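You operate a simulated robot arm through the tools that you are given. There is no shell and no other tool.

Carry out the task below with a simulated robot arm. There is one attempt and no reset: what you move stays moved.

JOB
Wind the blue ribbon onto the grey spool, then put that spool in the orange tray.
Fine: spool in the yellow dish, small guide lever over to it, brake off to wind all of it, brake back on; the blue spool stays.
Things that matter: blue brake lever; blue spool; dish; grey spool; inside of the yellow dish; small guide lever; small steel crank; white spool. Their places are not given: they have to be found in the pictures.

It is judged by the outcome, as a careful person would: the job done as asked, and still so three seconds after it is handed in. It fails if anything else is knocked over, pushed out of place, dropped, spilled or broken.

ROBOT AND FRAMES
A 5-joint arm with a two-finger parallel gripper, fixed in place. Base frame: the origin is at the foot of the arm, x ahead of it, y to its left, z up; the work surface is at about z = 0. Lengths are in m, angles in rad, forces in N, time in s.
With the tool pointing down near the work surface it reaches from about 0.26 to 0.6 m from the base axis. Its first joint turns from -1.152 to 1.152 rad. The tool tilts only in the upright plane through the base axis and itself; it spins freely about its own axis. Payload 1.57 kg.
Tool frame: the origin (TCP) lies between the finger pads and is the grasp point; the fingertips stand 0.03 m ahead of it; z points along the fingers, y is the line along which they close. The gripper opens to 0.08 m. The fingers are 0.017 m wide and 0.012 m thick; the gripper's body (0.04 by 0.082 m) begins 0.08 m behind the TCP.
Orientation is that of the tool frame in the base frame, as [roll, pitch, yaw] about the fixed x, y, z axes, in that order (R = Rz(yaw) Ry(pitch) Rx(roll)). With the fingers straight down and closing along the base's y, the tool's x points along the base's -x, its y along +y and its z along -z.

CONTROLS
- The arm moves only by the tool nudge_tool. Its argument "targets" is one flat list of numbers, 7 for each row, row after row: the shift along the tool's x, y, z in m, then the turn, a rotation vector about the tool's x, y, z in rad, then the gripper command, from -1 (fully open) to 1 (shut), values between in proportion. In form: [tx, ty, tz, ax, ay, az, claw, tx, ty, tz, ax, ay, az, claw, ...]. A call has 1 to 20 rows; each row is the pose to reach, as a shift and turn from the pose commanded when the call began, along the tool's axes at that moment. Each row takes 0.2 s and may step no farther than 0.05 m and 0.15 rad from the row before; otherwise, or with a gripper value out of range, the whole call is refused. Where a pose cannot be reached the arm comes as near as it can. A force on the tool above 40 N (or 10 N above the force at the start of the call, whichever is more), or a blocked arm, ends the call early, and 0.2 s more pass. Each finger travels about 0.153 m/s and halts on what it meets, pressing with about 42 N; the grip force reading is that of the motor and also rises with nothing between the fingers. The clock runs only during rows and for 0.2 s after the last one: add rows that repeat a pose to give the fingers time. The reply holds the time, the measured pose of the TCP, the force on the tool along the base axes, the opening and the grip force, in the units named above and with some noise, with the torque about the TCP (base axes, N m) and any sound that the robot's microphone picked up.
- Cameras (640 x 400 px; columns grow to the right, rows downward): "scene" is fixed at [0.0501, 0.399, 0.5364]; the picture's right is [-0.65, -0.76, 0.00], its down [-0.35, 0.30, -0.89] and it looks along [0.67, -0.58, -0.46] (base axes); focal length 282 px, centre (320, 200). "wrist" rides on the gripper at [0.072, -0.007, -0.122] in the tool frame; the picture's right is [0.09, 1.00, 0.00], its down [-0.84, 0.08, -0.54] and it looks along [-0.54, 0.05, 0.84] (tool axes); focal length 238 px, centre (320, 200).
- grab_frame(camera): a new picture of that camera. It takes no simulated time.
- locate(camera, pixels): for up to 12 pixels [column, row] of the newest picture of that camera ("zoom" is the newest enlarged one), the place [x, y, z] in the base frame of the surface seen there, good to about 0.002 m. It takes no simulated time.
- inspect(camera, box): a new picture of the part [left, top, right, bottom] of that camera's present view, enlarged. It takes no simulated time.
- close_job(): hands the job in; it is judged then, once.

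Unless the task says otherwise, let go and move clear before handing in.

The tools are called by a JSON object that holds its "method" and its "body". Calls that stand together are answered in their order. nudge_tool: Moves the arm, as the interface text tells. Its arguments: {"type":"object","properties":{"targets":{"type":"array"}},"required":["targets"]} The other tools are called the same way: grab_frame (camera) takes a picture; locate (camera, pixels) gives the place of the surface under pixels of a picture; inspect (camera, box) takes an enlarged picture of a part of a camera's view; close_job () hands the job in.

At the start:

```text
t: 0.0
eef_pos: [0.3608, 0.1237, 0.3608]
orientation: [3.141, 0.0, -3.141]
wrist_force: [0.5, 1.1, 0.2]
ft_torque: [-0.02, -0.01, 0.02]
finger_gap: 0.08
finger_force: 0.1
```

scene: 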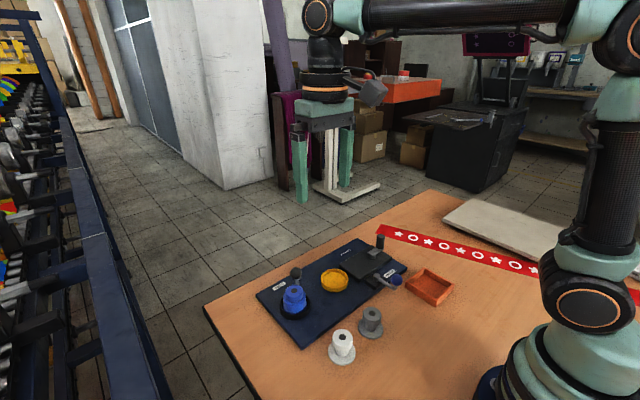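
wrist: 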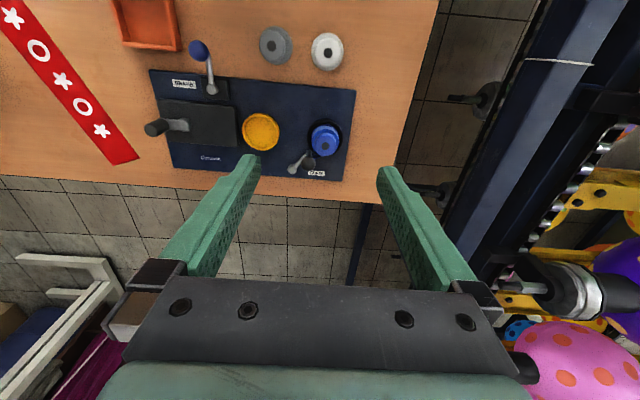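

The wrist picture shows the panel with the blue spool (325,140), yellow dish (260,132), two levers, a crank (165,127), and grey (275,45) and white (327,50) spools plus the orange tray. I'll zoom in to read the details.

{"method": "inspect", "body": {"camera": "wrist", "box": [110, 0, 390, 190]}}

{"method": "inspect", "body": {"camera": "scene", "box": [240, 220, 470, 370]}}

{"method": "locate", "body": {"camera": "wrist", "pixels": [[275, 45], [327, 50], [260, 132], [325, 138], [198, 50], [213, 90], [293, 168], [308, 158], [153, 128], [185, 125], [150, 25]]}}

```text
2.11 times, centred on (250, 95) of wrist
```

zoom: 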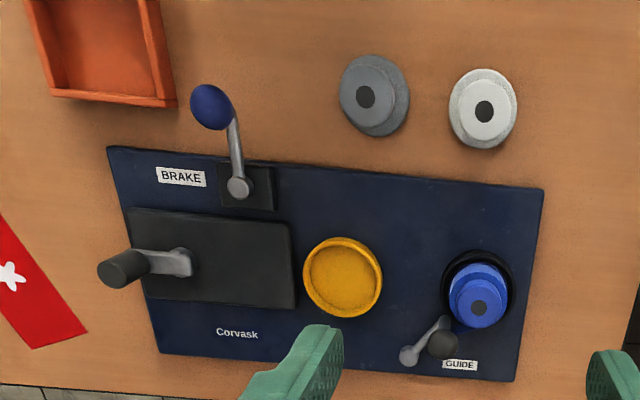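

```text
2.67 times, centred on (355, 295) of scene
```

zoom: 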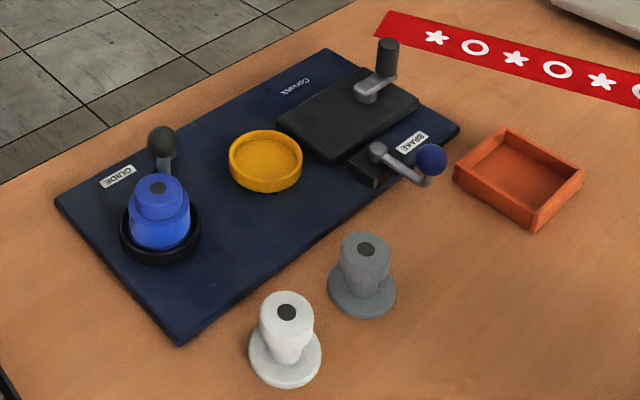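

```text
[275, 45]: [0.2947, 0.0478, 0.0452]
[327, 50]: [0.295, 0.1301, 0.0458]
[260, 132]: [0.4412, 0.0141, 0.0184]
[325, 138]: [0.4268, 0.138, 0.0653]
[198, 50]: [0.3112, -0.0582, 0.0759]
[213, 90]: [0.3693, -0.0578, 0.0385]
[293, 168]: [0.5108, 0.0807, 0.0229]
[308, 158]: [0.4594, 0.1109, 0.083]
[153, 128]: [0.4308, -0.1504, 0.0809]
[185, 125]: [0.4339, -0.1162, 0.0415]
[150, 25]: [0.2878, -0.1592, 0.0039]
```

The zooms show the layout: the guide lever sits by the blue spool (its pivot is farther off), the brake lever's knob points toward the base, and the crank has an upright handle. I'll zoom tighter to get sizes.

{"method": "inspect", "body": {"camera": "scene", "box": [250, 250, 350, 320]}}

{"method": "inspect", "body": {"camera": "scene", "box": [340, 225, 440, 295]}}

{"method": "inspect", "body": {"camera": "scene", "box": [315, 295, 400, 370]}}

{"method": "inspect", "body": {"camera": "wrist", "box": [230, 100, 370, 190]}}

```text
5.71 times, centred on (300, 285) of scene
```

zoom: 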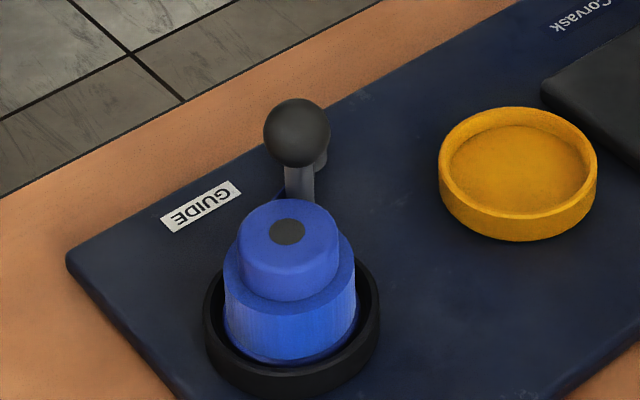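

```text
5.71 times, centred on (390, 260) of scene
```

zoom: 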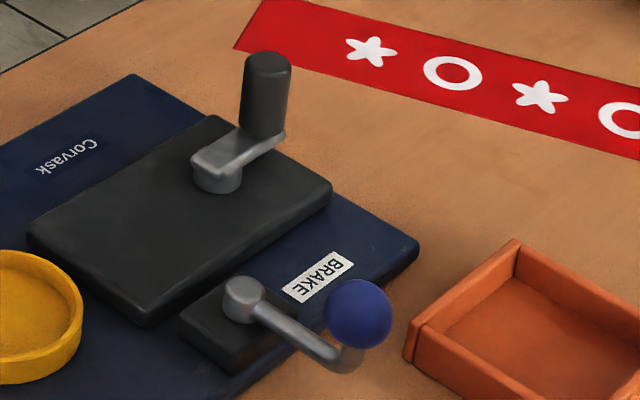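

```text
5.33 times, centred on (358, 332) of scene
```

zoom: 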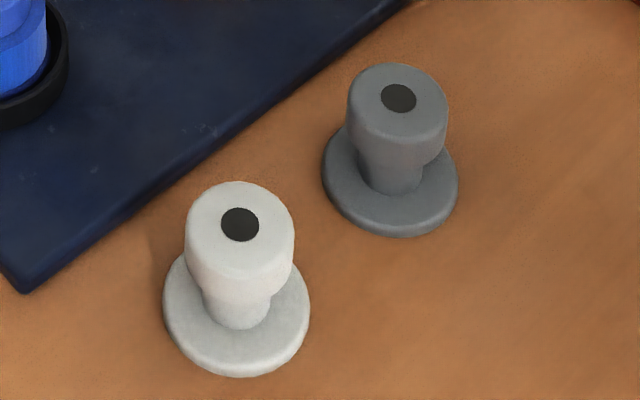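

```text
4.44 times, centred on (300, 145) of wrist
```

zoom: 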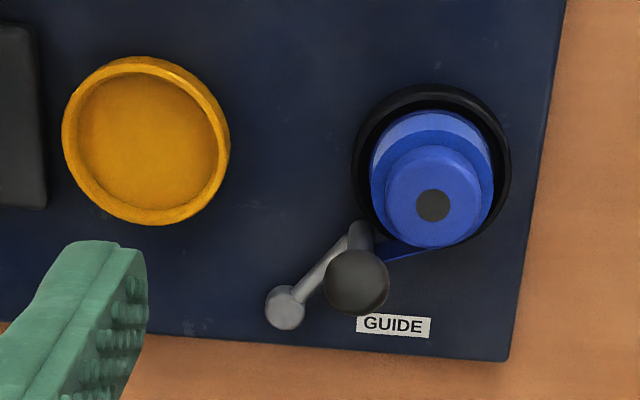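

The guide pivot (285,307 in the last zoom) lies midway between dish and blue spool, with its knob at (356,282). I'll measure these features.

{"method": "locate", "body": {"camera": "zoom", "pixels": [[285, 303], [356, 280], [362, 235], [335, 250], [433, 205], [75, 140], [222, 140], [148, 65], [148, 215], [145, 140], [360, 150], [505, 150]]}}

{"method": "inspect", "body": {"camera": "wrist", "box": [240, 10, 360, 90]}}

```text
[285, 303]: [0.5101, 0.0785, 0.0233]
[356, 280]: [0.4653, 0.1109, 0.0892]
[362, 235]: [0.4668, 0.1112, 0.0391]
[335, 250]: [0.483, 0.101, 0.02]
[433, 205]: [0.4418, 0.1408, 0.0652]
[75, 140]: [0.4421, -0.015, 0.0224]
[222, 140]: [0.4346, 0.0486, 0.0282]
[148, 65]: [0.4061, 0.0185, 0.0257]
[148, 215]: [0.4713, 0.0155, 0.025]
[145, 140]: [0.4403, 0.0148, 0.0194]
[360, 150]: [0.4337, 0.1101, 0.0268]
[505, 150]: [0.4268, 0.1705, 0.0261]
```

```text
5.00 times, centred on (300, 50) of wrist
```

zoom: 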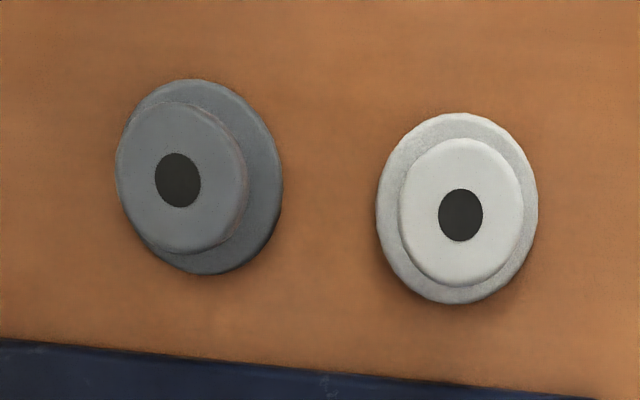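

{"method": "locate", "body": {"camera": "zoom", "pixels": [[178, 180], [125, 180], [240, 180], [180, 105], [180, 245], [272, 180], [215, 270], [460, 215], [410, 215], [518, 215], [170, 85]]}}

{"method": "inspect", "body": {"camera": "wrist", "box": [130, 0, 250, 150]}}

```text
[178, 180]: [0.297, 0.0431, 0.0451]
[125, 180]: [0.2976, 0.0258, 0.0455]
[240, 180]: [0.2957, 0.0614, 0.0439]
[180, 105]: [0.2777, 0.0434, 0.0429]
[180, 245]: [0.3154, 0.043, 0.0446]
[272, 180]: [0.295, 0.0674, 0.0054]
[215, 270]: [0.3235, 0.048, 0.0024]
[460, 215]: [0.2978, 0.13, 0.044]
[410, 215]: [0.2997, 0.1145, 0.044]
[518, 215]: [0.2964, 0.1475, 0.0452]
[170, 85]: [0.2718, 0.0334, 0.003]
```

```text
2.67 times, centred on (190, 75) of wrist
```

zoom: 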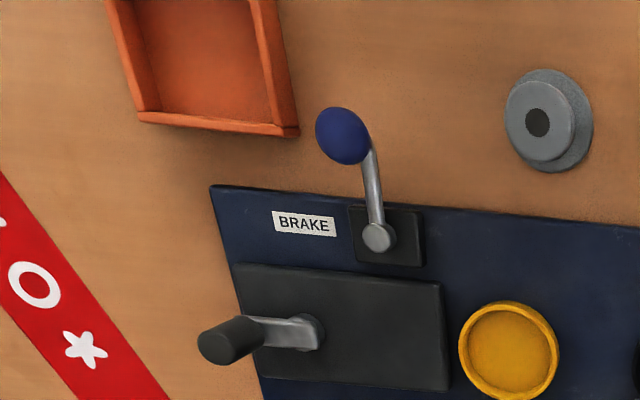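

The grey spool is centred near (0.297, 0.043) with a top flange about 37 mm wide and its top at z 0.045. The dish centre is near (0.440, 0.016). I'll move above the grey spool with the fingers partly closed and look again.

{"method": "nudge_tool", "body": {"targets": [0.02, -0.027, 0.03, 0, 0, 0, -0.5, 0.04, -0.054, 0.06, 0, 0, 0, -0.5, 0.0638, -0.0807, 0.09, 0, 0, 0, -0.5, 0.0638, -0.0807, 0.13, 0, 0, 0, -0.5, 0.0638, -0.0807, 0.17, 0, 0, 0, -0.5, 0.0638, -0.0807, 0.21, 0, 0, 0, -0.5, 0.0638, -0.0807, 0.23, 0, 0, 0, -0.5, 0.0638, -0.0807, 0.23, 0, 0, 0, -0.5]}}

{"method": "grab_frame", "body": {"camera": "wrist"}}

{"method": "grab_frame", "body": {"camera": "scene"}}

```text
t: 1.8
eef_pos: [0.2968, 0.0413, 0.129]
orientation: [-3.139, 0.0, 3.141]
wrist_force: [0.0, -0.1, -0.2]
ft_torque: [0.01, 0.02, 0.0]
finger_gap: 0.0596
finger_force: 0.1
```

```text
taken
```

wrist: 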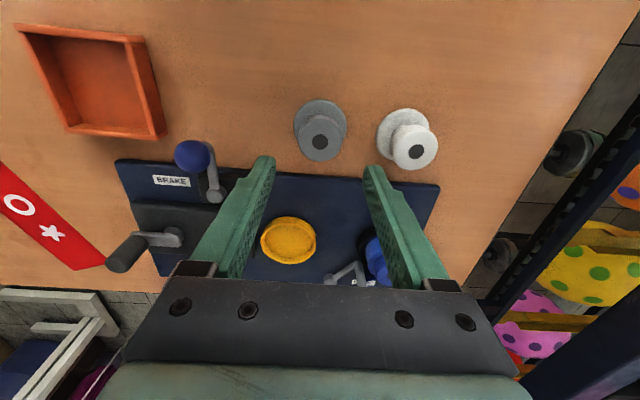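

```text
taken
```

scene: 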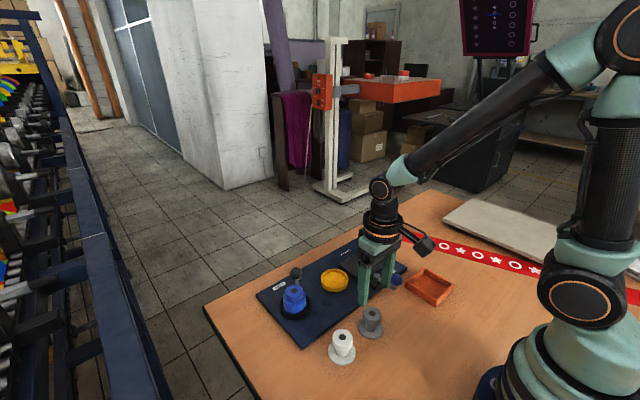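

The gripper is above the grey spool, which now shows at (320,135) in the wrist view, centred between the fingers. I'll measure it again from here.

{"method": "inspect", "body": {"camera": "wrist", "box": [260, 80, 460, 190]}}

{"method": "locate", "body": {"camera": "wrist", "pixels": [[320, 141], [299, 141], [340, 141], [320, 124], [320, 158], [296, 120], [346, 120], [320, 102], [290, 240], [416, 152]]}}

```text
3.20 times, centred on (360, 135) of wrist
```

zoom: 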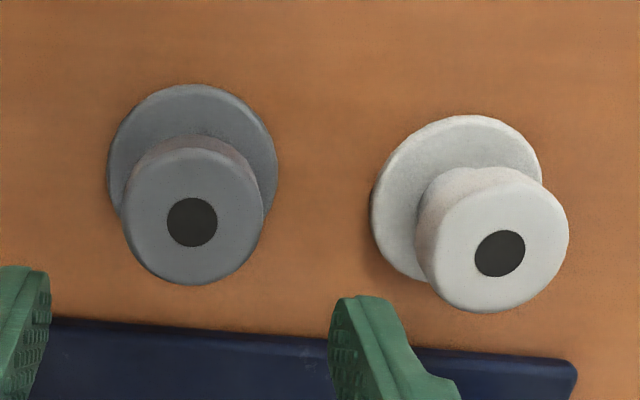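

```text
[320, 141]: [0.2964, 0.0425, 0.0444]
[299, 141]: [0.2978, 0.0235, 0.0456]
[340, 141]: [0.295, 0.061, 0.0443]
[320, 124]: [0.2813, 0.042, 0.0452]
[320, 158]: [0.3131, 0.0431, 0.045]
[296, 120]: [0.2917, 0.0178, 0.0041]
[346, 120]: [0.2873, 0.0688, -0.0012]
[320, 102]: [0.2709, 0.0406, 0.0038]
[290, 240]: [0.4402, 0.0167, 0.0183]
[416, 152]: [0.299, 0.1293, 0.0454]
```

The grey spool's centre reads (0.2965, 0.0425), almost directly under the TCP. I'll go down to z ≈ 0.042, close, and lift a little.

{"method": "nudge_tool", "body": {"targets": [0, 0.001, 0.03, 0, 0, 0, -0.5, 0, 0.001, 0.06, 0, 0, 0, -0.5, 0, 0.001, 0.08, 0, 0, 0, -0.5, 0, 0.001, 0.0885, 0, 0, 0, -0.5, 0, 0.001, 0.0885, 0, 0, 0, -0.5, 0, 0.001, 0.0885, 0, 0, 0, 0.6, 0, 0.001, 0.0885, 0, 0, 0, 0.6, 0, 0.001, 0.0885, 0, 0, 0, 0.6]}}

{"method": "grab_frame", "body": {"camera": "wrist"}}

```text
t: 3.6
eef_pos: [0.2969, 0.0426, 0.0419]
orientation: [-3.141, 0.002, -3.141]
wrist_force: [-0.4, -0.8, 0.9]
ft_torque: [0.03, -0.01, 0.02]
finger_gap: 0.0384
finger_force: 41.8
```

```text
taken
```

wrist: 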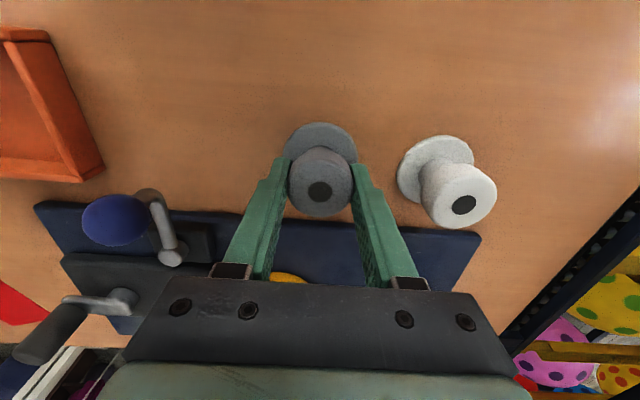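

The gripper holds the spool (gap 0.038, 42 N). I'll lift it to z ≈ 0.13 and carry it to just in front of the dish, then measure the dish.

{"method": "nudge_tool", "body": {"targets": [0, 0, -0.03, 0, 0, 0, 0.6, 0, 0, -0.06, 0, 0, 0, 0.6, 0, 0, -0.09, 0, 0, 0, 0.6, 0, 0, -0.11, 0, 0, 0, 0.6, -0.03, -0.01, -0.11, 0, 0, 0, 0.6, -0.06, -0.02, -0.11, 0, 0, 0, 0.6, -0.06, -0.02, -0.11, 0, 0, 0, 0.6]}}

{"method": "grab_frame", "body": {"camera": "wrist"}}

{"method": "inspect", "body": {"camera": "scene", "box": [240, 200, 470, 370]}}

```text
t: 5.2
eef_pos: [0.3596, 0.0224, 0.1537]
orientation: [3.141, 0.0, -3.141]
wrist_force: [0.8, -0.5, -1.1]
ft_torque: [0.03, 0.01, 0.04]
finger_gap: 0.0379
finger_force: 41.9
```

```text
taken
```

wrist: 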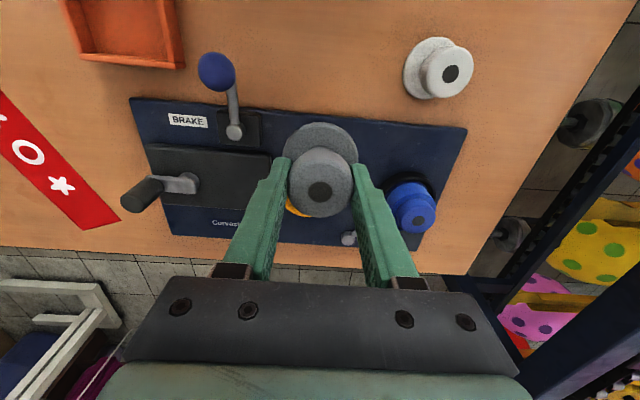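

```text
2.35 times, centred on (355, 285) of scene
```

zoom: 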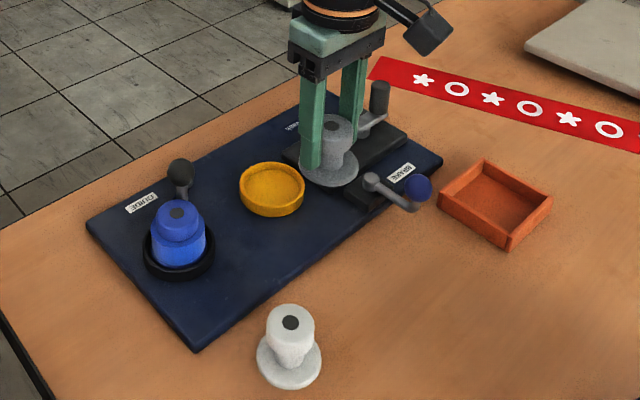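

The spool is held upright and the dish shows at (272,190) in the zoom. I'll zoom on the dish to find its centre, floor and rim.

{"method": "inspect", "body": {"camera": "scene", "box": [334, 258, 384, 298]}}

```text
10.00 times, centred on (359, 278) of scene
```

zoom: 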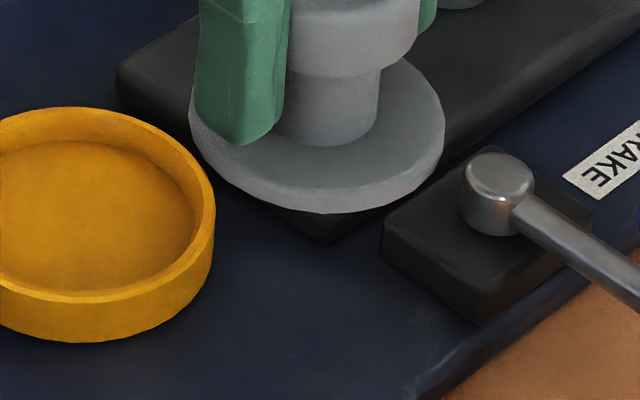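

I'll recentre the zoom on the dish.

{"method": "inspect", "body": {"camera": "scene", "box": [310, 264, 360, 296]}}

```text
12.50 times, centred on (335, 280) of scene
```

zoom: 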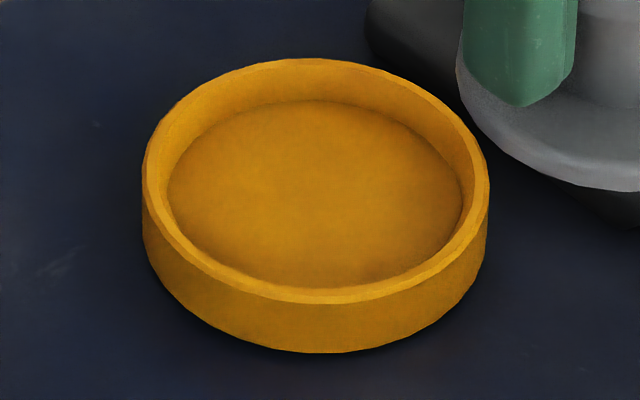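

{"method": "locate", "body": {"camera": "zoom", "pixels": [[150, 190], [482, 190], [300, 62], [330, 295], [200, 255], [430, 90], [205, 95], [450, 250], [315, 195], [172, 190], [458, 190], [300, 110]]}}

```text
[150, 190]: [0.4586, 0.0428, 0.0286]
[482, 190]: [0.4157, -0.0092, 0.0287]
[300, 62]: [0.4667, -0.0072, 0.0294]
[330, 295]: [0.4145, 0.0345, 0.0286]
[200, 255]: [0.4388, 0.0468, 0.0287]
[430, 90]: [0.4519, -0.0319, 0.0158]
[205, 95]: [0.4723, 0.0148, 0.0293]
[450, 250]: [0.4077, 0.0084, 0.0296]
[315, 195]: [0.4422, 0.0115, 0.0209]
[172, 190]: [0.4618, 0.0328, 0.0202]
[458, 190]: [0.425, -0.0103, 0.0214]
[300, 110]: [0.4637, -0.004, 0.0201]
```

The dish centre fits at (0.440, 0.015), with the floor at z 0.0205, the rim at 0.029 and about 5 mm of clearance. I'll move over it and lower the spool to just above the floor.

{"method": "nudge_tool", "body": {"targets": [-0.04, -0.0037, 0, 0, 0, 0, 0.6, -0.0804, -0.0074, 0, 0, 0, 0, 0.6, -0.0804, -0.0074, 0.02, 0, 0, 0, 0.6, -0.0804, -0.0074, 0.05, 0, 0, 0, 0.6, -0.0804, -0.0074, 0.07, 0, 0, 0, 0.6, -0.0804, -0.0074, 0.08, 0, 0, 0, 0.6, -0.0804, -0.0074, 0.086, 0, 0, 0, 0.6, -0.0804, -0.0074, 0.088, 0, 0, 0, 0.6, -0.0804, -0.0074, 0.088, 0, 0, 0, 0.6]}}

{"method": "inspect", "body": {"camera": "scene", "box": [300, 240, 380, 300]}}

{"method": "grab_frame", "body": {"camera": "wrist"}}

```text
t: 7.2
eef_pos: [0.4393, 0.0159, 0.0642]
orientation: [3.141, 0.001, -3.141]
wrist_force: [2.0, -3.1, -0.6]
ft_torque: [-0.16, -0.07, 0.01]
finger_gap: 0.0381
finger_force: 42.2
```

```text
6.67 times, centred on (340, 270) of scene
```

zoom: 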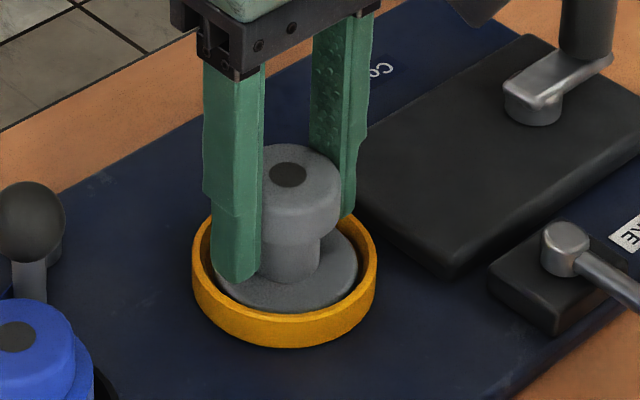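

```text
taken
```

wrist: 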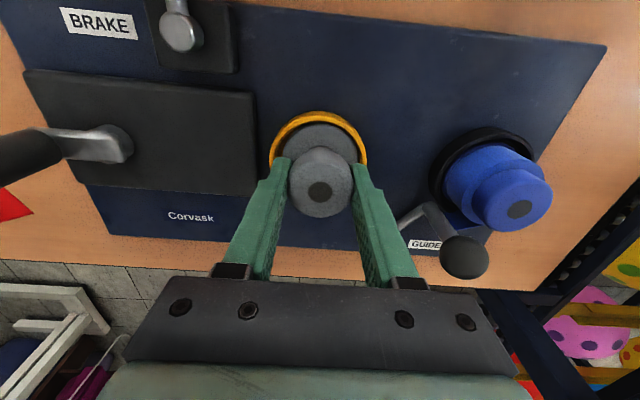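

The spool is inside the rim, but a small sideways force (2.0, −3.1) suggests it touches the +y side. I'll shift it slightly off that side, settle it, and read the force.

{"method": "nudge_tool", "body": {"targets": [-0.0008, -0.0015, -0.001, 0, 0, 0, 0.6, -0.0008, -0.0015, -0.001, 0, 0, 0, 0.6]}}

{"method": "inspect", "body": {"camera": "wrist", "box": [250, 90, 390, 230]}}

```text
t: 7.8
eef_pos: [0.44, 0.0149, 0.0646]
orientation: [-3.141, -0.002, 3.14]
wrist_force: [0.6, 0.1, 0.5]
ft_torque: [-0.02, 0.01, -0.01]
finger_gap: 0.0381
finger_force: 42.4
```

```text
2.86 times, centred on (320, 160) of wrist
```

zoom: 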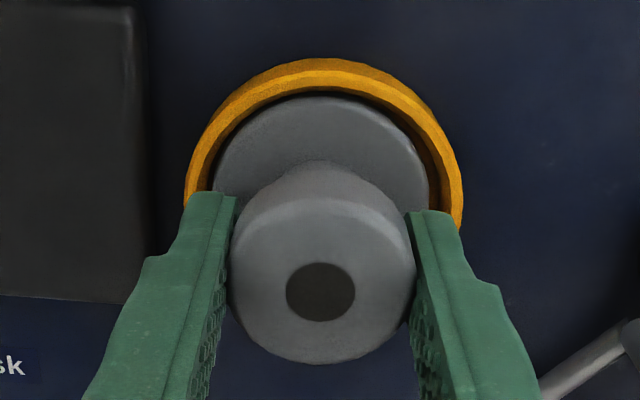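

The sideways force is gone and the spool looks centred (disc 212–430 against the rim at 185–463). I'll lower the last 2 mm, open, and rise.

{"method": "nudge_tool", "body": {"targets": [0, 0.0005, 0.0015, 0, 0, 0, 0.6, 0, 0.0005, 0.002, 0, 0, 0, 0.6, 0, 0.0005, 0.002, 0, 0, 0, -0.4, 0, 0.0005, 0.002, 0, 0, 0, -0.4, 0, 0.0005, -0.02, 0, 0, 0, -0.4, 0, 0.0005, -0.06, 0, 0, 0, -0.4, 0, 0.0005, -0.1, 0, 0, 0, -0.4, 0, 0.0005, -0.12, 0, 0, 0, -0.4, 0, 0.0005, -0.12, 0, 0, 0, -0.4]}}

{"method": "grab_frame", "body": {"camera": "wrist"}}

{"method": "inspect", "body": {"camera": "scene", "box": [270, 230, 410, 320]}}

```text
t: 9.8
eef_pos: [0.4385, 0.0166, 0.1842]
orientation: [3.14, 0.0, -3.139]
wrist_force: [0.1, -0.3, 0.3]
ft_torque: [0.03, 0.0, -0.03]
finger_gap: 0.056
finger_force: 0.1
```

```text
taken
```

wrist: 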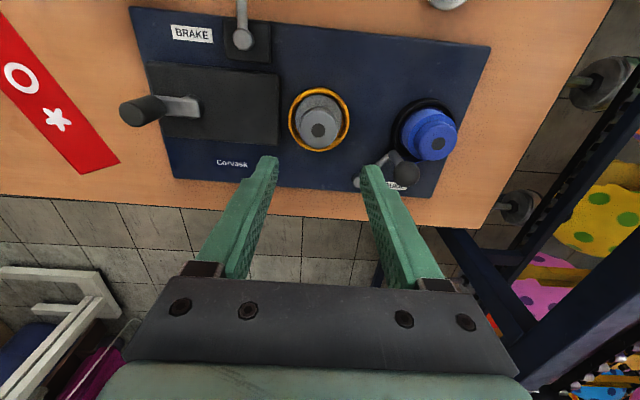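

```text
4.44 times, centred on (340, 275) of scene
```

zoom: 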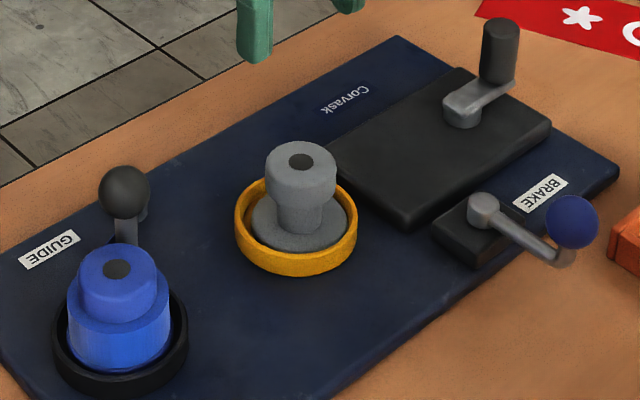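

The grey spool sits cleanly in the dish. The guide lever is next, so I'll measure its ball, post, arm and pivot.

{"method": "inspect", "body": {"camera": "wrist", "box": [340, 90, 480, 210]}}

{"method": "inspect", "body": {"camera": "scene", "box": [275, 255, 325, 290]}}

```text
3.33 times, centred on (410, 150) of wrist
```

zoom: 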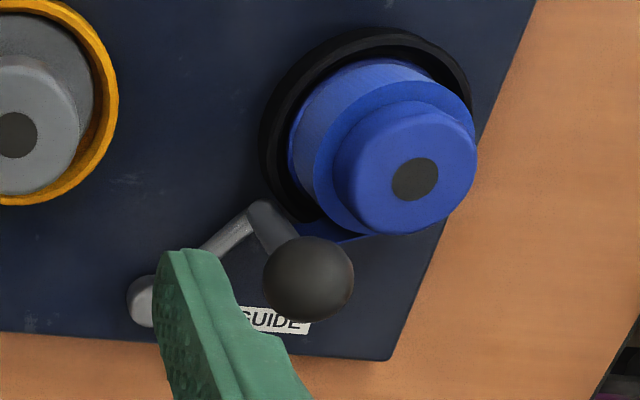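

```text
11.43 times, centred on (300, 272) of scene
```

zoom: 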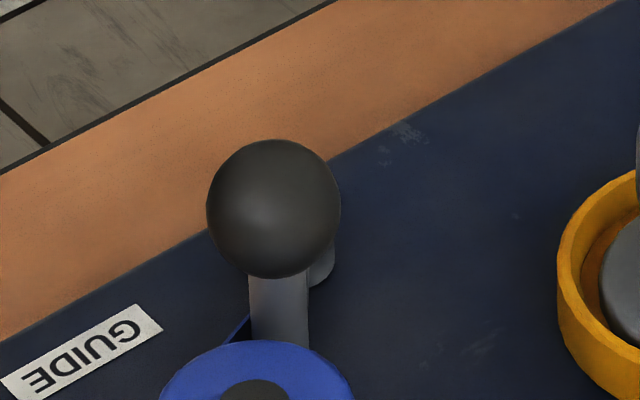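

The ball is at (273,208) in the latest zoom with its post below. I'll locate points on both.

{"method": "locate", "body": {"camera": "zoom", "pixels": [[273, 208], [212, 208], [335, 208], [273, 145], [273, 272], [280, 310], [325, 270], [240, 328], [255, 390]]}}

{"method": "inspect", "body": {"camera": "wrist", "box": [380, 130, 440, 200]}}

```text
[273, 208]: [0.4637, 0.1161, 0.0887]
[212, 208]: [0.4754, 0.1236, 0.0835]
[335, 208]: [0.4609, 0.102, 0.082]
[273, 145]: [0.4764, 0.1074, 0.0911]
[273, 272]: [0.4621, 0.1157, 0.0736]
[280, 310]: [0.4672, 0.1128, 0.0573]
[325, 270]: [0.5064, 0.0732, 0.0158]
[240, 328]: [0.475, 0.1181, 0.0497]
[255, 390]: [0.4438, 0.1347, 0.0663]
```

```text
5.71 times, centred on (410, 165) of wrist
```

zoom: 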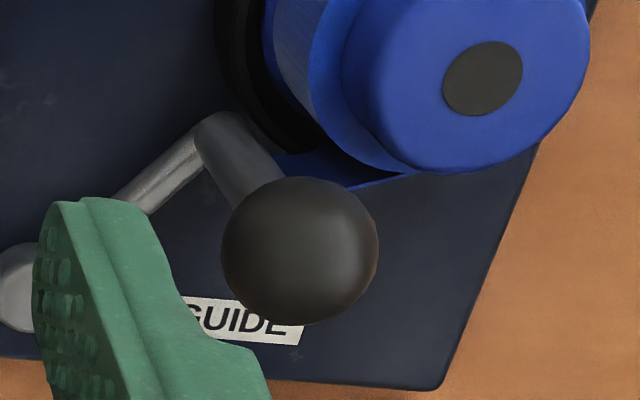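

The ball centre is near (0.470, 0.111, 0.081) with radius about 13 mm, and the pivot is near (0.510, 0.0785). I'll move above the ball with the fingers turned to close across the lever arm, then check.

{"method": "nudge_tool", "body": {"targets": [-0.006, 0.019, 0, 0, 0, 0.138, -0.4, -0.012, 0.038, 0, 0, 0, 0.276, -0.4, -0.018, 0.057, 0, 0, 0, 0.414, -0.4, -0.025, 0.076, 0, 0, 0, 0.552, -0.4, -0.0316, 0.095, 0, 0, 0, 0.69, -0.4, -0.0316, 0.095, 0.03, 0, 0, 0.69, -0.4, -0.0316, 0.095, 0.045, 0, 0, 0.69, -0.4, -0.0316, 0.095, 0.045, 0, 0, 0.69, -0.4]}}

{"method": "grab_frame", "body": {"camera": "wrist"}}

{"method": "inspect", "body": {"camera": "scene", "box": [260, 220, 360, 320]}}

```text
t: 11.6
eef_pos: [0.4713, 0.1083, 0.14]
orientation: [3.142, 0.0, 2.449]
wrist_force: [0.6, 0.4, -0.2]
ft_torque: [0.04, 0.03, 0.01]
finger_gap: 0.056
finger_force: 0.0
```

```text
taken
```

wrist: 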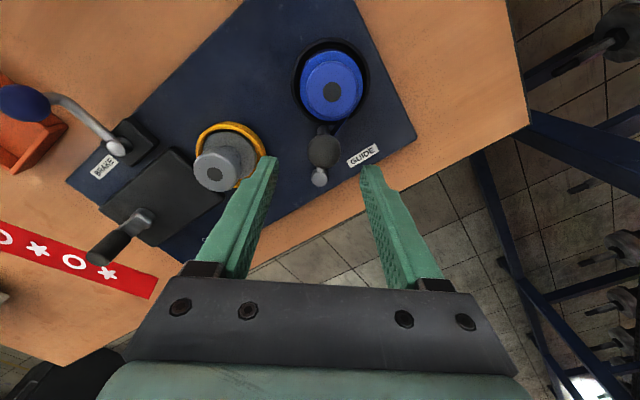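

```text
4.00 times, centred on (310, 270) of scene
```

zoom: 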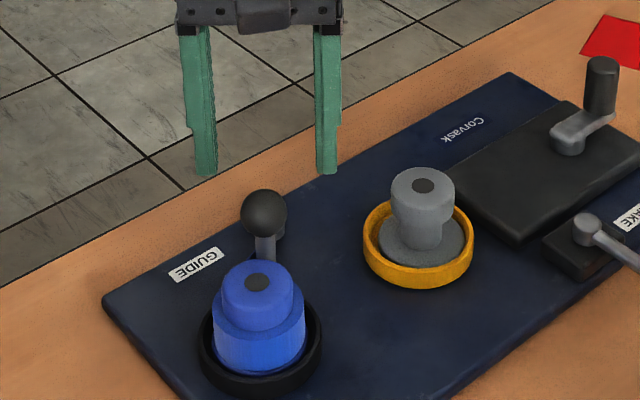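

The ball (323,152) is lined up midway between the fingers and the lever arm runs straight in view. I'll get a closer fix from this viewpoint.

{"method": "inspect", "body": {"camera": "wrist", "box": [270, 110, 390, 200]}}

{"method": "locate", "body": {"camera": "wrist", "pixels": [[323, 151], [310, 151], [337, 151], [319, 178], [323, 138], [323, 165], [331, 92], [212, 172]]}}

```text
4.44 times, centred on (330, 155) of wrist
```

zoom: 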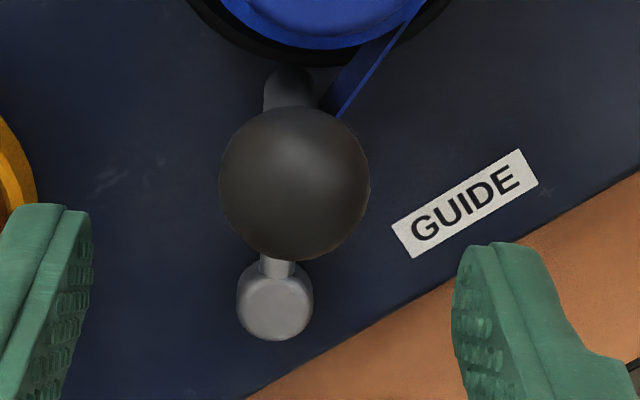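

```text
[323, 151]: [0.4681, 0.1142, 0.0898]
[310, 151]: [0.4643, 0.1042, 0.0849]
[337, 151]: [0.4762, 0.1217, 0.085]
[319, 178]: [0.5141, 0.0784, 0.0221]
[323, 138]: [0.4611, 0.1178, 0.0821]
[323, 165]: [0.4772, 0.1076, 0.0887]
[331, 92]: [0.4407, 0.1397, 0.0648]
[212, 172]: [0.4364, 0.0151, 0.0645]
```

The ball centre reads about (0.4705, 0.1125), a few mm from the TCP. I'll correct, descend around it, and close to a loose 30 mm cage.

{"method": "nudge_tool", "body": {"targets": [0.003, 0.002, 0.01, 0, 0, 0, -0.4, 0.003, 0.002, 0.03, 0, 0, 0, -0.4, 0.003, 0.002, 0.048, 0, 0, 0, -0.4, 0.003, 0.002, 0.048, 0, 0, 0, -0.4, 0.003, 0.002, 0.048, 0, 0, 0, 0.28, 0.003, 0.002, 0.048, 0, 0, 0, 0.28]}}

{"method": "grab_frame", "body": {"camera": "wrist"}}

{"method": "inspect", "body": {"camera": "scene", "box": [260, 220, 360, 320]}}

```text
t: 13.0
eef_pos: [0.4717, 0.1119, 0.0919]
orientation: [3.141, -0.001, 2.452]
wrist_force: [0.1, 0.1, -0.1]
ft_torque: [0.0, 0.0, 0.0]
finger_gap: 0.0287
finger_force: 0.1
```

```text
taken
```

wrist: 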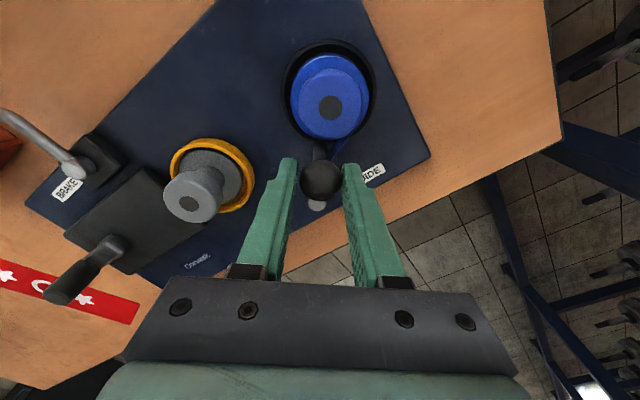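

```text
4.00 times, centred on (310, 270) of scene
```

zoom: 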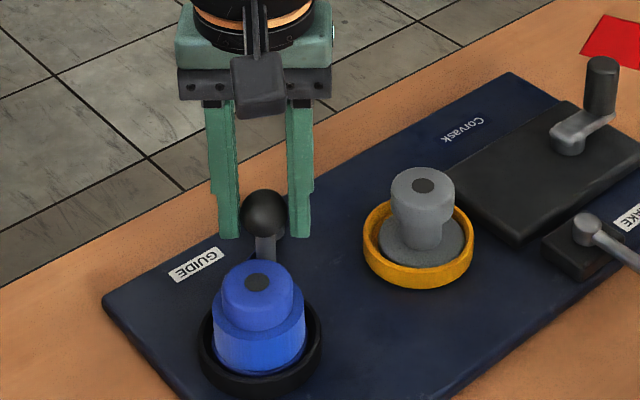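

The ball sits inside the cage with no force on it. I'll sweep it around the pivot in an arc (R ≈ 52 mm, about 80°) toward the dish side, turning the tool with it.

{"method": "nudge_tool", "body": {"targets": [-0.0005, -0.0073, 0, 0, 0, -0.14, 0.28, -0.002, -0.0144, 0, 0, 0, -0.28, 0.28, -0.0045, -0.0213, 0, 0, 0, -0.42, 0.28, -0.008, -0.0277, 0, 0, 0, -0.56, 0.28, -0.0123, -0.0336, 0, 0, 0, -0.7, 0.28, -0.0174, -0.0389, 0, 0, 0, -0.84, 0.28, -0.0231, -0.0434, 0, 0, 0, -0.98, 0.28, -0.0295, -0.047, 0, 0, 0, -1.12, 0.28, -0.0362, -0.0497, 0, 0, 0, -1.26, 0.28, -0.0433, -0.0514, 0, 0, 0, -1.4, 0.28, -0.0433, -0.0514, 0, 0, 0, -1.4, 0.28]}}

{"method": "grab_frame", "body": {"camera": "wrist"}}

{"method": "inspect", "body": {"camera": "scene", "box": [260, 220, 380, 320]}}

```text
t: 15.4
eef_pos: [0.4708, 0.045, 0.0928]
orientation: [3.141, -0.001, -2.43]
wrist_force: [0.7, -1.4, -0.1]
ft_torque: [0.0, 0.04, 0.01]
finger_gap: 0.0298
finger_force: 0.7
```

```text
taken
```

wrist: 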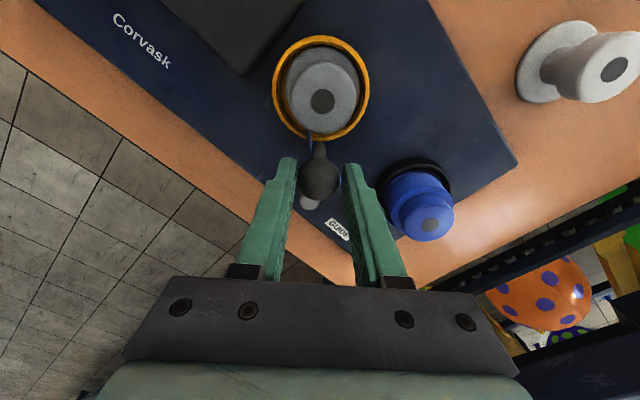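

```text
4.00 times, centred on (320, 270) of scene
```

zoom: 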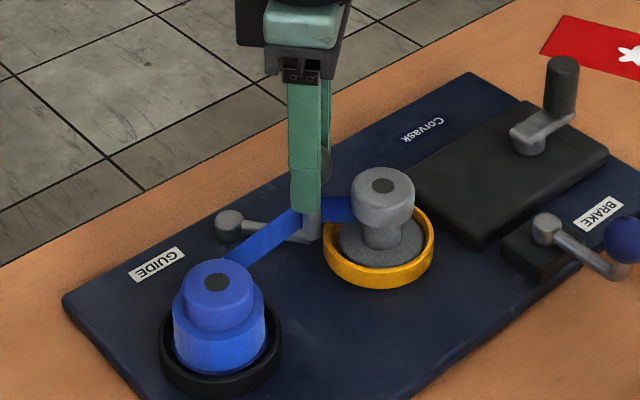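

The blue ribbon now runs from the blue spool around the guide post to the grey spool. I'll nudge the lever a bit further to feel whether it's at its stop.

{"method": "nudge_tool", "body": {"targets": [-0.0001, -0.002, 0, 0, 0, -0.03, 0.28, -0.0002, -0.004, 0, 0, 0, -0.07, 0.28, -0.0002, -0.004, 0, 0, 0, -0.07, 0.28]}}

{"method": "inspect", "body": {"camera": "wrist", "box": [240, 90, 400, 250]}}

```text
t: 16.2
eef_pos: [0.4736, 0.0426, 0.0913]
orientation: [-3.141, 0.0, -2.362]
wrist_force: [-0.6, 1.3, 1.2]
ft_torque: [0.03, -0.02, 0.01]
finger_gap: 0.0305
finger_force: 1.3
```

```text
2.50 times, centred on (320, 170) of wrist
```

zoom: 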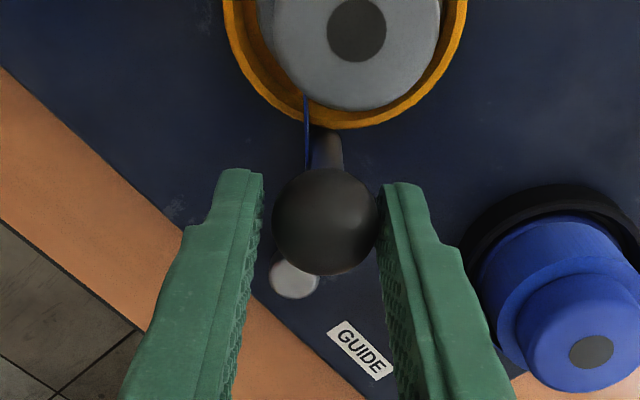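

The ball presses lightly on the trailing finger (380,215 in the zoom), which could be a stop or just friction. I'll push a few mm more while watching the force.

{"method": "nudge_tool", "body": {"targets": [0, -0.0015, 0, 0, 0, -0.03, 0.28, 0, -0.003, 0, 0, 0, -0.05, 0.28, 0, -0.003, 0, 0, 0, -0.05, 0.28]}}

{"method": "inspect", "body": {"camera": "wrist", "box": [240, 90, 400, 250]}}

{"method": "inspect", "body": {"camera": "scene", "box": [290, 240, 360, 300]}}

```text
t: 17.0
eef_pos: [0.4746, 0.0419, 0.0917]
orientation: [-3.141, 0.0, -2.311]
wrist_force: [-3.9, 7.4, 0.6]
ft_torque: [0.1, 0.09, -0.03]
finger_gap: 0.0349
finger_force: 3.7
```

```text
2.50 times, centred on (320, 170) of wrist
```

zoom: 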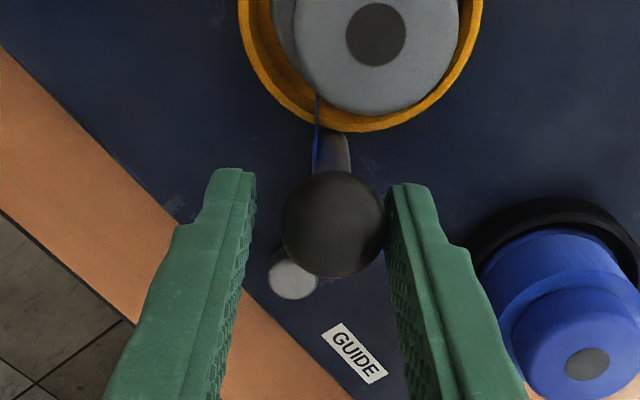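

```text
6.67 times, centred on (325, 270) of scene
```

zoom: 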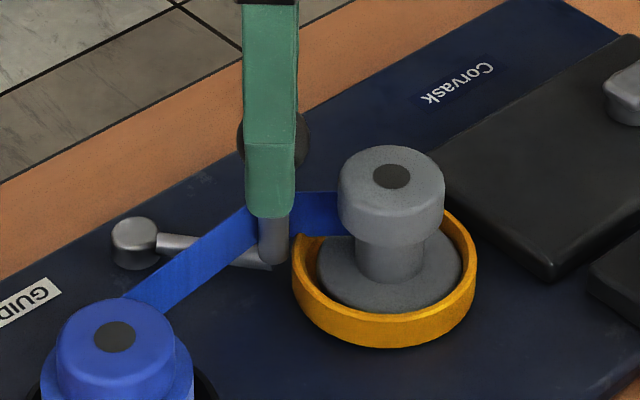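

The force rose to 8 N, so the lever is at its stop. I'll back off, open, and rise clear to check that it stays.

{"method": "nudge_tool", "body": {"targets": [0, 0.003, 0, 0, 0, 0, 0.1, 0, 0.003, 0, 0, 0, 0, -0.3, 0, 0.003, 0, 0, 0, 0, -0.3, 0, 0.003, -0.03, 0, 0, 0, -0.3, 0, 0.003, -0.07, 0, 0, 0, -0.3, 0, 0.003, -0.11, 0, 0, 0, -0.3, 0, 0.003, -0.11, 0, 0, 0, -0.3]}}

{"method": "grab_frame", "body": {"camera": "wrist"}}

{"method": "inspect", "body": {"camera": "scene", "box": [270, 225, 430, 325]}}

```text
t: 18.6
eef_pos: [0.4715, 0.0391, 0.2044]
orientation: [-3.14, 0.0, -2.313]
wrist_force: [-0.3, 0.3, 0.3]
ft_torque: [0.01, -0.03, 0.03]
finger_gap: 0.0521
finger_force: 0.1
```

```text
taken
```

wrist: 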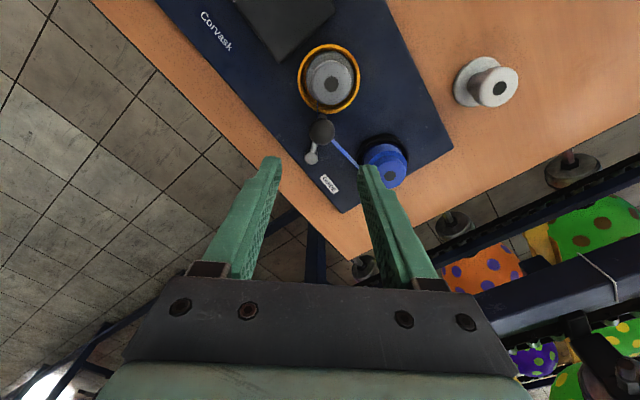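

```text
4.00 times, centred on (350, 275) of scene
```

zoom: 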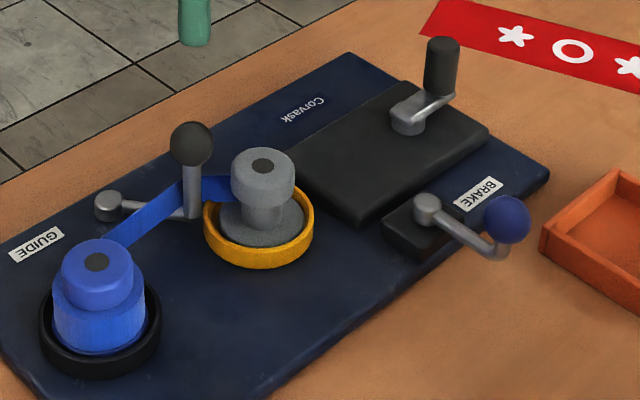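

The guide lever stays by the dish and the ribbon is joined to the grey spool. Next I'll move above the brake lever, squaring up the tool on the way, to measure it.

{"method": "nudge_tool", "body": {"targets": [0.0247, 0.0025, 0, 0, 0, 0.138, -0.4, 0.0494, 0.0051, 0, 0, 0, 0.276, -0.4, 0.0741, 0.0076, 0, 0, 0, 0.414, -0.4, 0.0989, 0.0101, 0, 0, 0, 0.552, -0.4, 0.1236, 0.0127, 0, 0, 0, 0.69, -0.4, 0.1483, 0.0152, 0, 0, 0, 0.828, -0.4, 0.1483, 0.0152, 0, 0, 0, 0.828, -0.4]}}

{"method": "grab_frame", "body": {"camera": "wrist"}}

```text
t: 20.2
eef_pos: [0.3617, -0.0587, 0.2025]
orientation: [3.141, 0.0, -3.141]
wrist_force: [-0.2, 0.6, 0.1]
ft_torque: [-0.01, 0.0, 0.01]
finger_gap: 0.0561
finger_force: 0.0
```

```text
taken
```

wrist: 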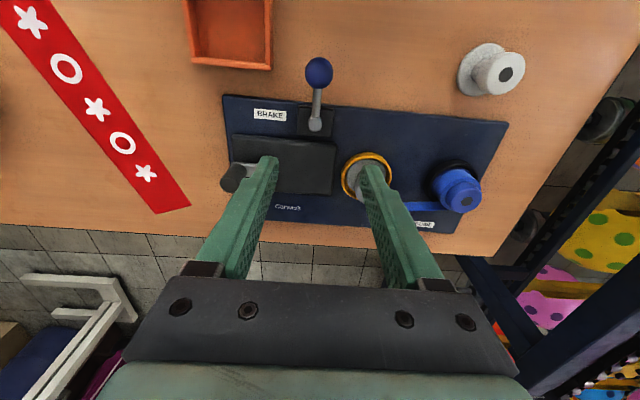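

{"method": "inspect", "body": {"camera": "wrist", "box": [220, 40, 380, 150]}}

{"method": "locate", "body": {"camera": "wrist", "pixels": [[319, 72], [307, 72], [331, 72], [319, 60], [319, 84], [317, 100], [315, 124], [300, 130], [330, 130], [232, 182], [240, 20], [200, 60]]}}

{"method": "inspect", "body": {"camera": "scene", "box": [360, 250, 440, 310]}}

```text
3.64 times, centred on (300, 95) of wrist
```

zoom: 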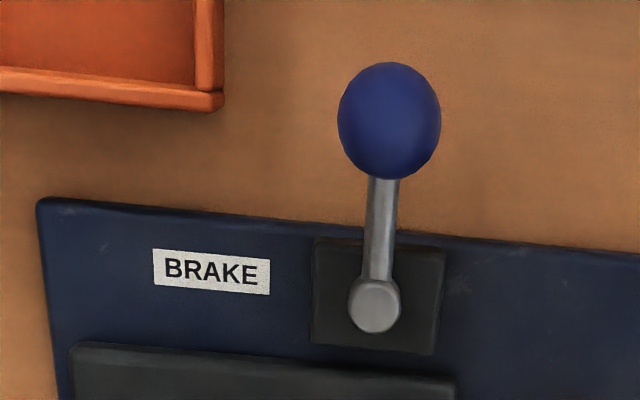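

```text
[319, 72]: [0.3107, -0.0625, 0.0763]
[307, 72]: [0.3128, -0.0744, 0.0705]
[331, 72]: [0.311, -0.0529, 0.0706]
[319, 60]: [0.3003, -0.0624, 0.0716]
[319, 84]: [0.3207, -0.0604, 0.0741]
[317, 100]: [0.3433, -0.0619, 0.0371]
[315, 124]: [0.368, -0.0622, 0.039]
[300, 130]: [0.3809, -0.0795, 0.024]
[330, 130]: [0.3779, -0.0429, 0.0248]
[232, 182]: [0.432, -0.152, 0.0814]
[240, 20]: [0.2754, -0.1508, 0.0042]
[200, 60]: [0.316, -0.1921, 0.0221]
```

```text
6.67 times, centred on (400, 280) of scene
```

zoom: 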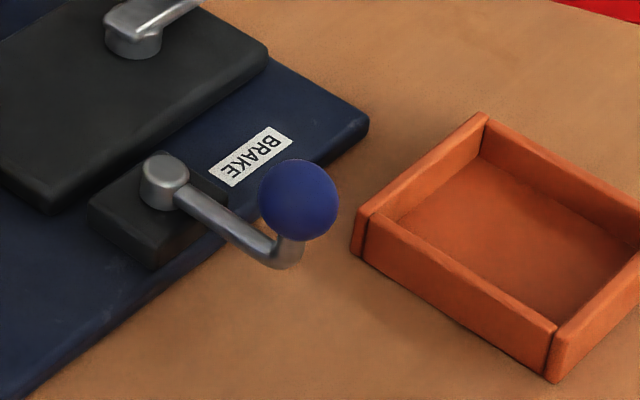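

The brake pivots about a vertical axis near (0.370, −0.062), with its knob centre near (0.312, −0.0635, 0.065). I'll lower the fingers around the knob and cage it loosely.

{"method": "nudge_tool", "body": {"targets": [0.025, -0.003, 0.01, 0, 0, 0, -0.4, 0.0497, -0.005, 0.03, 0, 0, 0, -0.4, 0.0497, -0.005, 0.06, 0, 0, 0, -0.4, 0.0497, -0.005, 0.09, 0, 0, 0, -0.4, 0.0497, -0.005, 0.09, 0, 0, 0, -0.4]}}

{"method": "grab_frame", "body": {"camera": "wrist"}}

{"method": "locate", "body": {"camera": "wrist", "pixels": [[320, 135], [320, 150], [300, 140], [335, 140]]}}

```text
t: 21.4
eef_pos: [0.3109, -0.0608, 0.1119]
orientation: [3.141, 0.0, -3.14]
wrist_force: [-0.2, -0.4, 0.0]
ft_torque: [-0.03, 0.0, 0.0]
finger_gap: 0.056
finger_force: 0.1
```

```text
taken
```

wrist: 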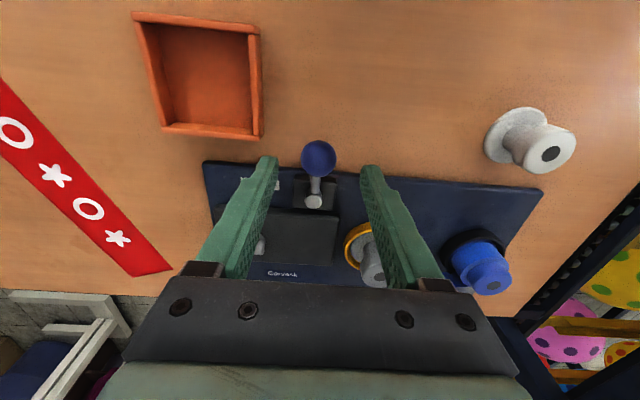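

```text
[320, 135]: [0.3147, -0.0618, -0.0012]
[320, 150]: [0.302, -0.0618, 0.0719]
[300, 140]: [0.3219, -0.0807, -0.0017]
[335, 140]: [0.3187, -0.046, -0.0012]
```

The knob (318,157) is centred between the fingers. I'll descend and close the cage.

{"method": "nudge_tool", "body": {"targets": [0, -0.001, 0.02, 0, 0, 0, -0.4, 0, -0.001, 0.037, 0, 0, 0, -0.4, 0, -0.001, 0.037, 0, 0, 0, 0.28, 0, -0.001, 0.037, 0, 0, 0, 0.28, 0, -0.001, 0.037, 0, 0, 0, 0.28]}}

{"method": "grab_frame", "body": {"camera": "wrist"}}

{"method": "inspect", "body": {"camera": "scene", "box": [340, 240, 440, 320]}}

```text
t: 22.6
eef_pos: [0.3123, -0.0625, 0.0752]
orientation: [3.141, 0.0, -3.14]
wrist_force: [-0.7, 0.1, -0.2]
ft_torque: [0.0, 0.01, -0.01]
finger_gap: 0.0291
finger_force: 0.2
```

```text
taken
```

wrist: 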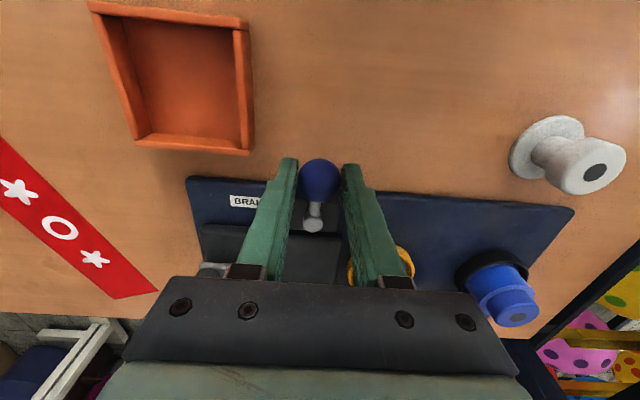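

```text
5.00 times, centred on (390, 280) of scene
```

zoom: 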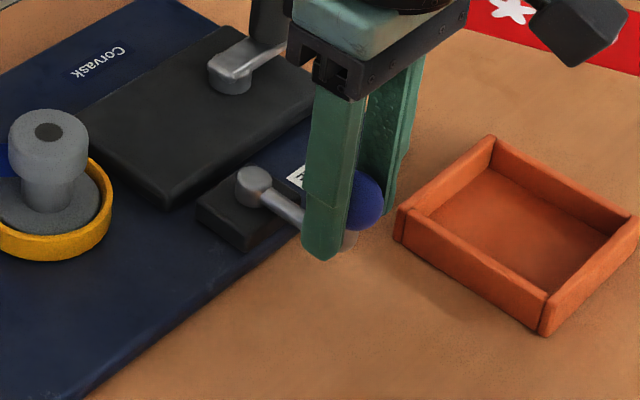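

The knob is caged. I'll test which way the brake swings with a small push of 6 mm toward +y, watching the force.

{"method": "nudge_tool", "body": {"targets": [0, 0.003, 0, 0, 0, 0, 0.28, 0, 0.006, 0, 0, 0, 0, 0.28, 0, 0.006, 0, 0, 0, 0, 0.28]}}

{"method": "inspect", "body": {"camera": "wrist", "box": [250, 120, 390, 250]}}

```text
t: 23.4
eef_pos: [0.312, -0.0576, 0.0754]
orientation: [-3.141, -0.001, -3.141]
wrist_force: [-0.4, -0.6, 0.1]
ft_torque: [0.0, -0.01, -0.05]
finger_gap: 0.029
finger_force: 0.4
```

```text
3.08 times, centred on (320, 185) of wrist
```

zoom: 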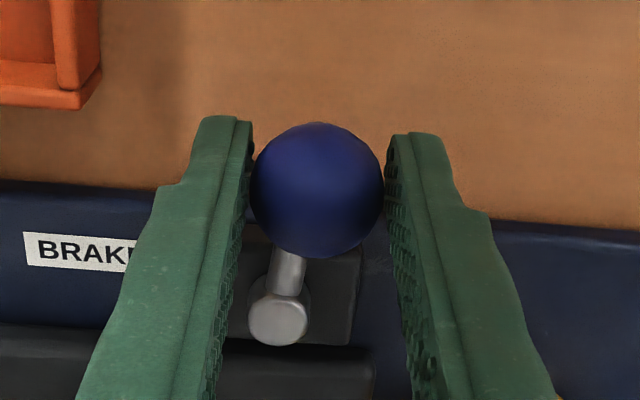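

The lever moves freely toward +y (0.6 N). I'll keep following that arc in steps until I feel a stop.

{"method": "nudge_tool", "body": {"targets": [-0.0006, 0.0081, 0, 0, 0, 0.14, 0.28, -0.0023, 0.016, 0, 0, 0, 0.28, 0.28, -0.005, 0.0237, 0, 0, 0, 0.42, 0.28, -0.0089, 0.0308, 0, 0, 0, 0.56, 0.28, -0.0089, 0.0308, 0, 0, 0, 0.56, 0.28]}}

{"method": "grab_frame", "body": {"camera": "wrist"}}

```text
t: 24.6
eef_pos: [0.3203, -0.0251, 0.0729]
orientation: [-3.14, 0.002, 2.581]
wrist_force: [0.5, -0.2, -0.8]
ft_torque: [0.0, 0.0, 0.01]
finger_gap: 0.0291
finger_force: 0.5
```

```text
taken
```

wrist: 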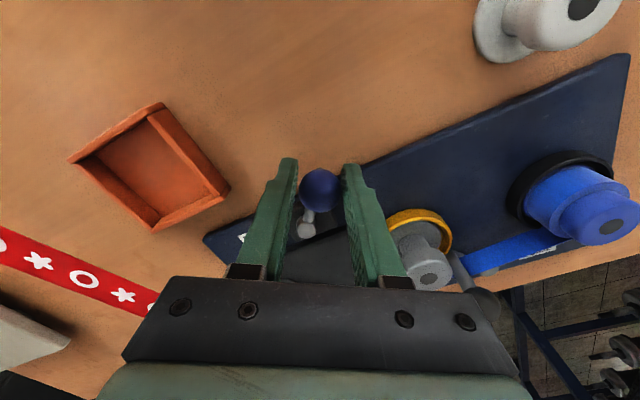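

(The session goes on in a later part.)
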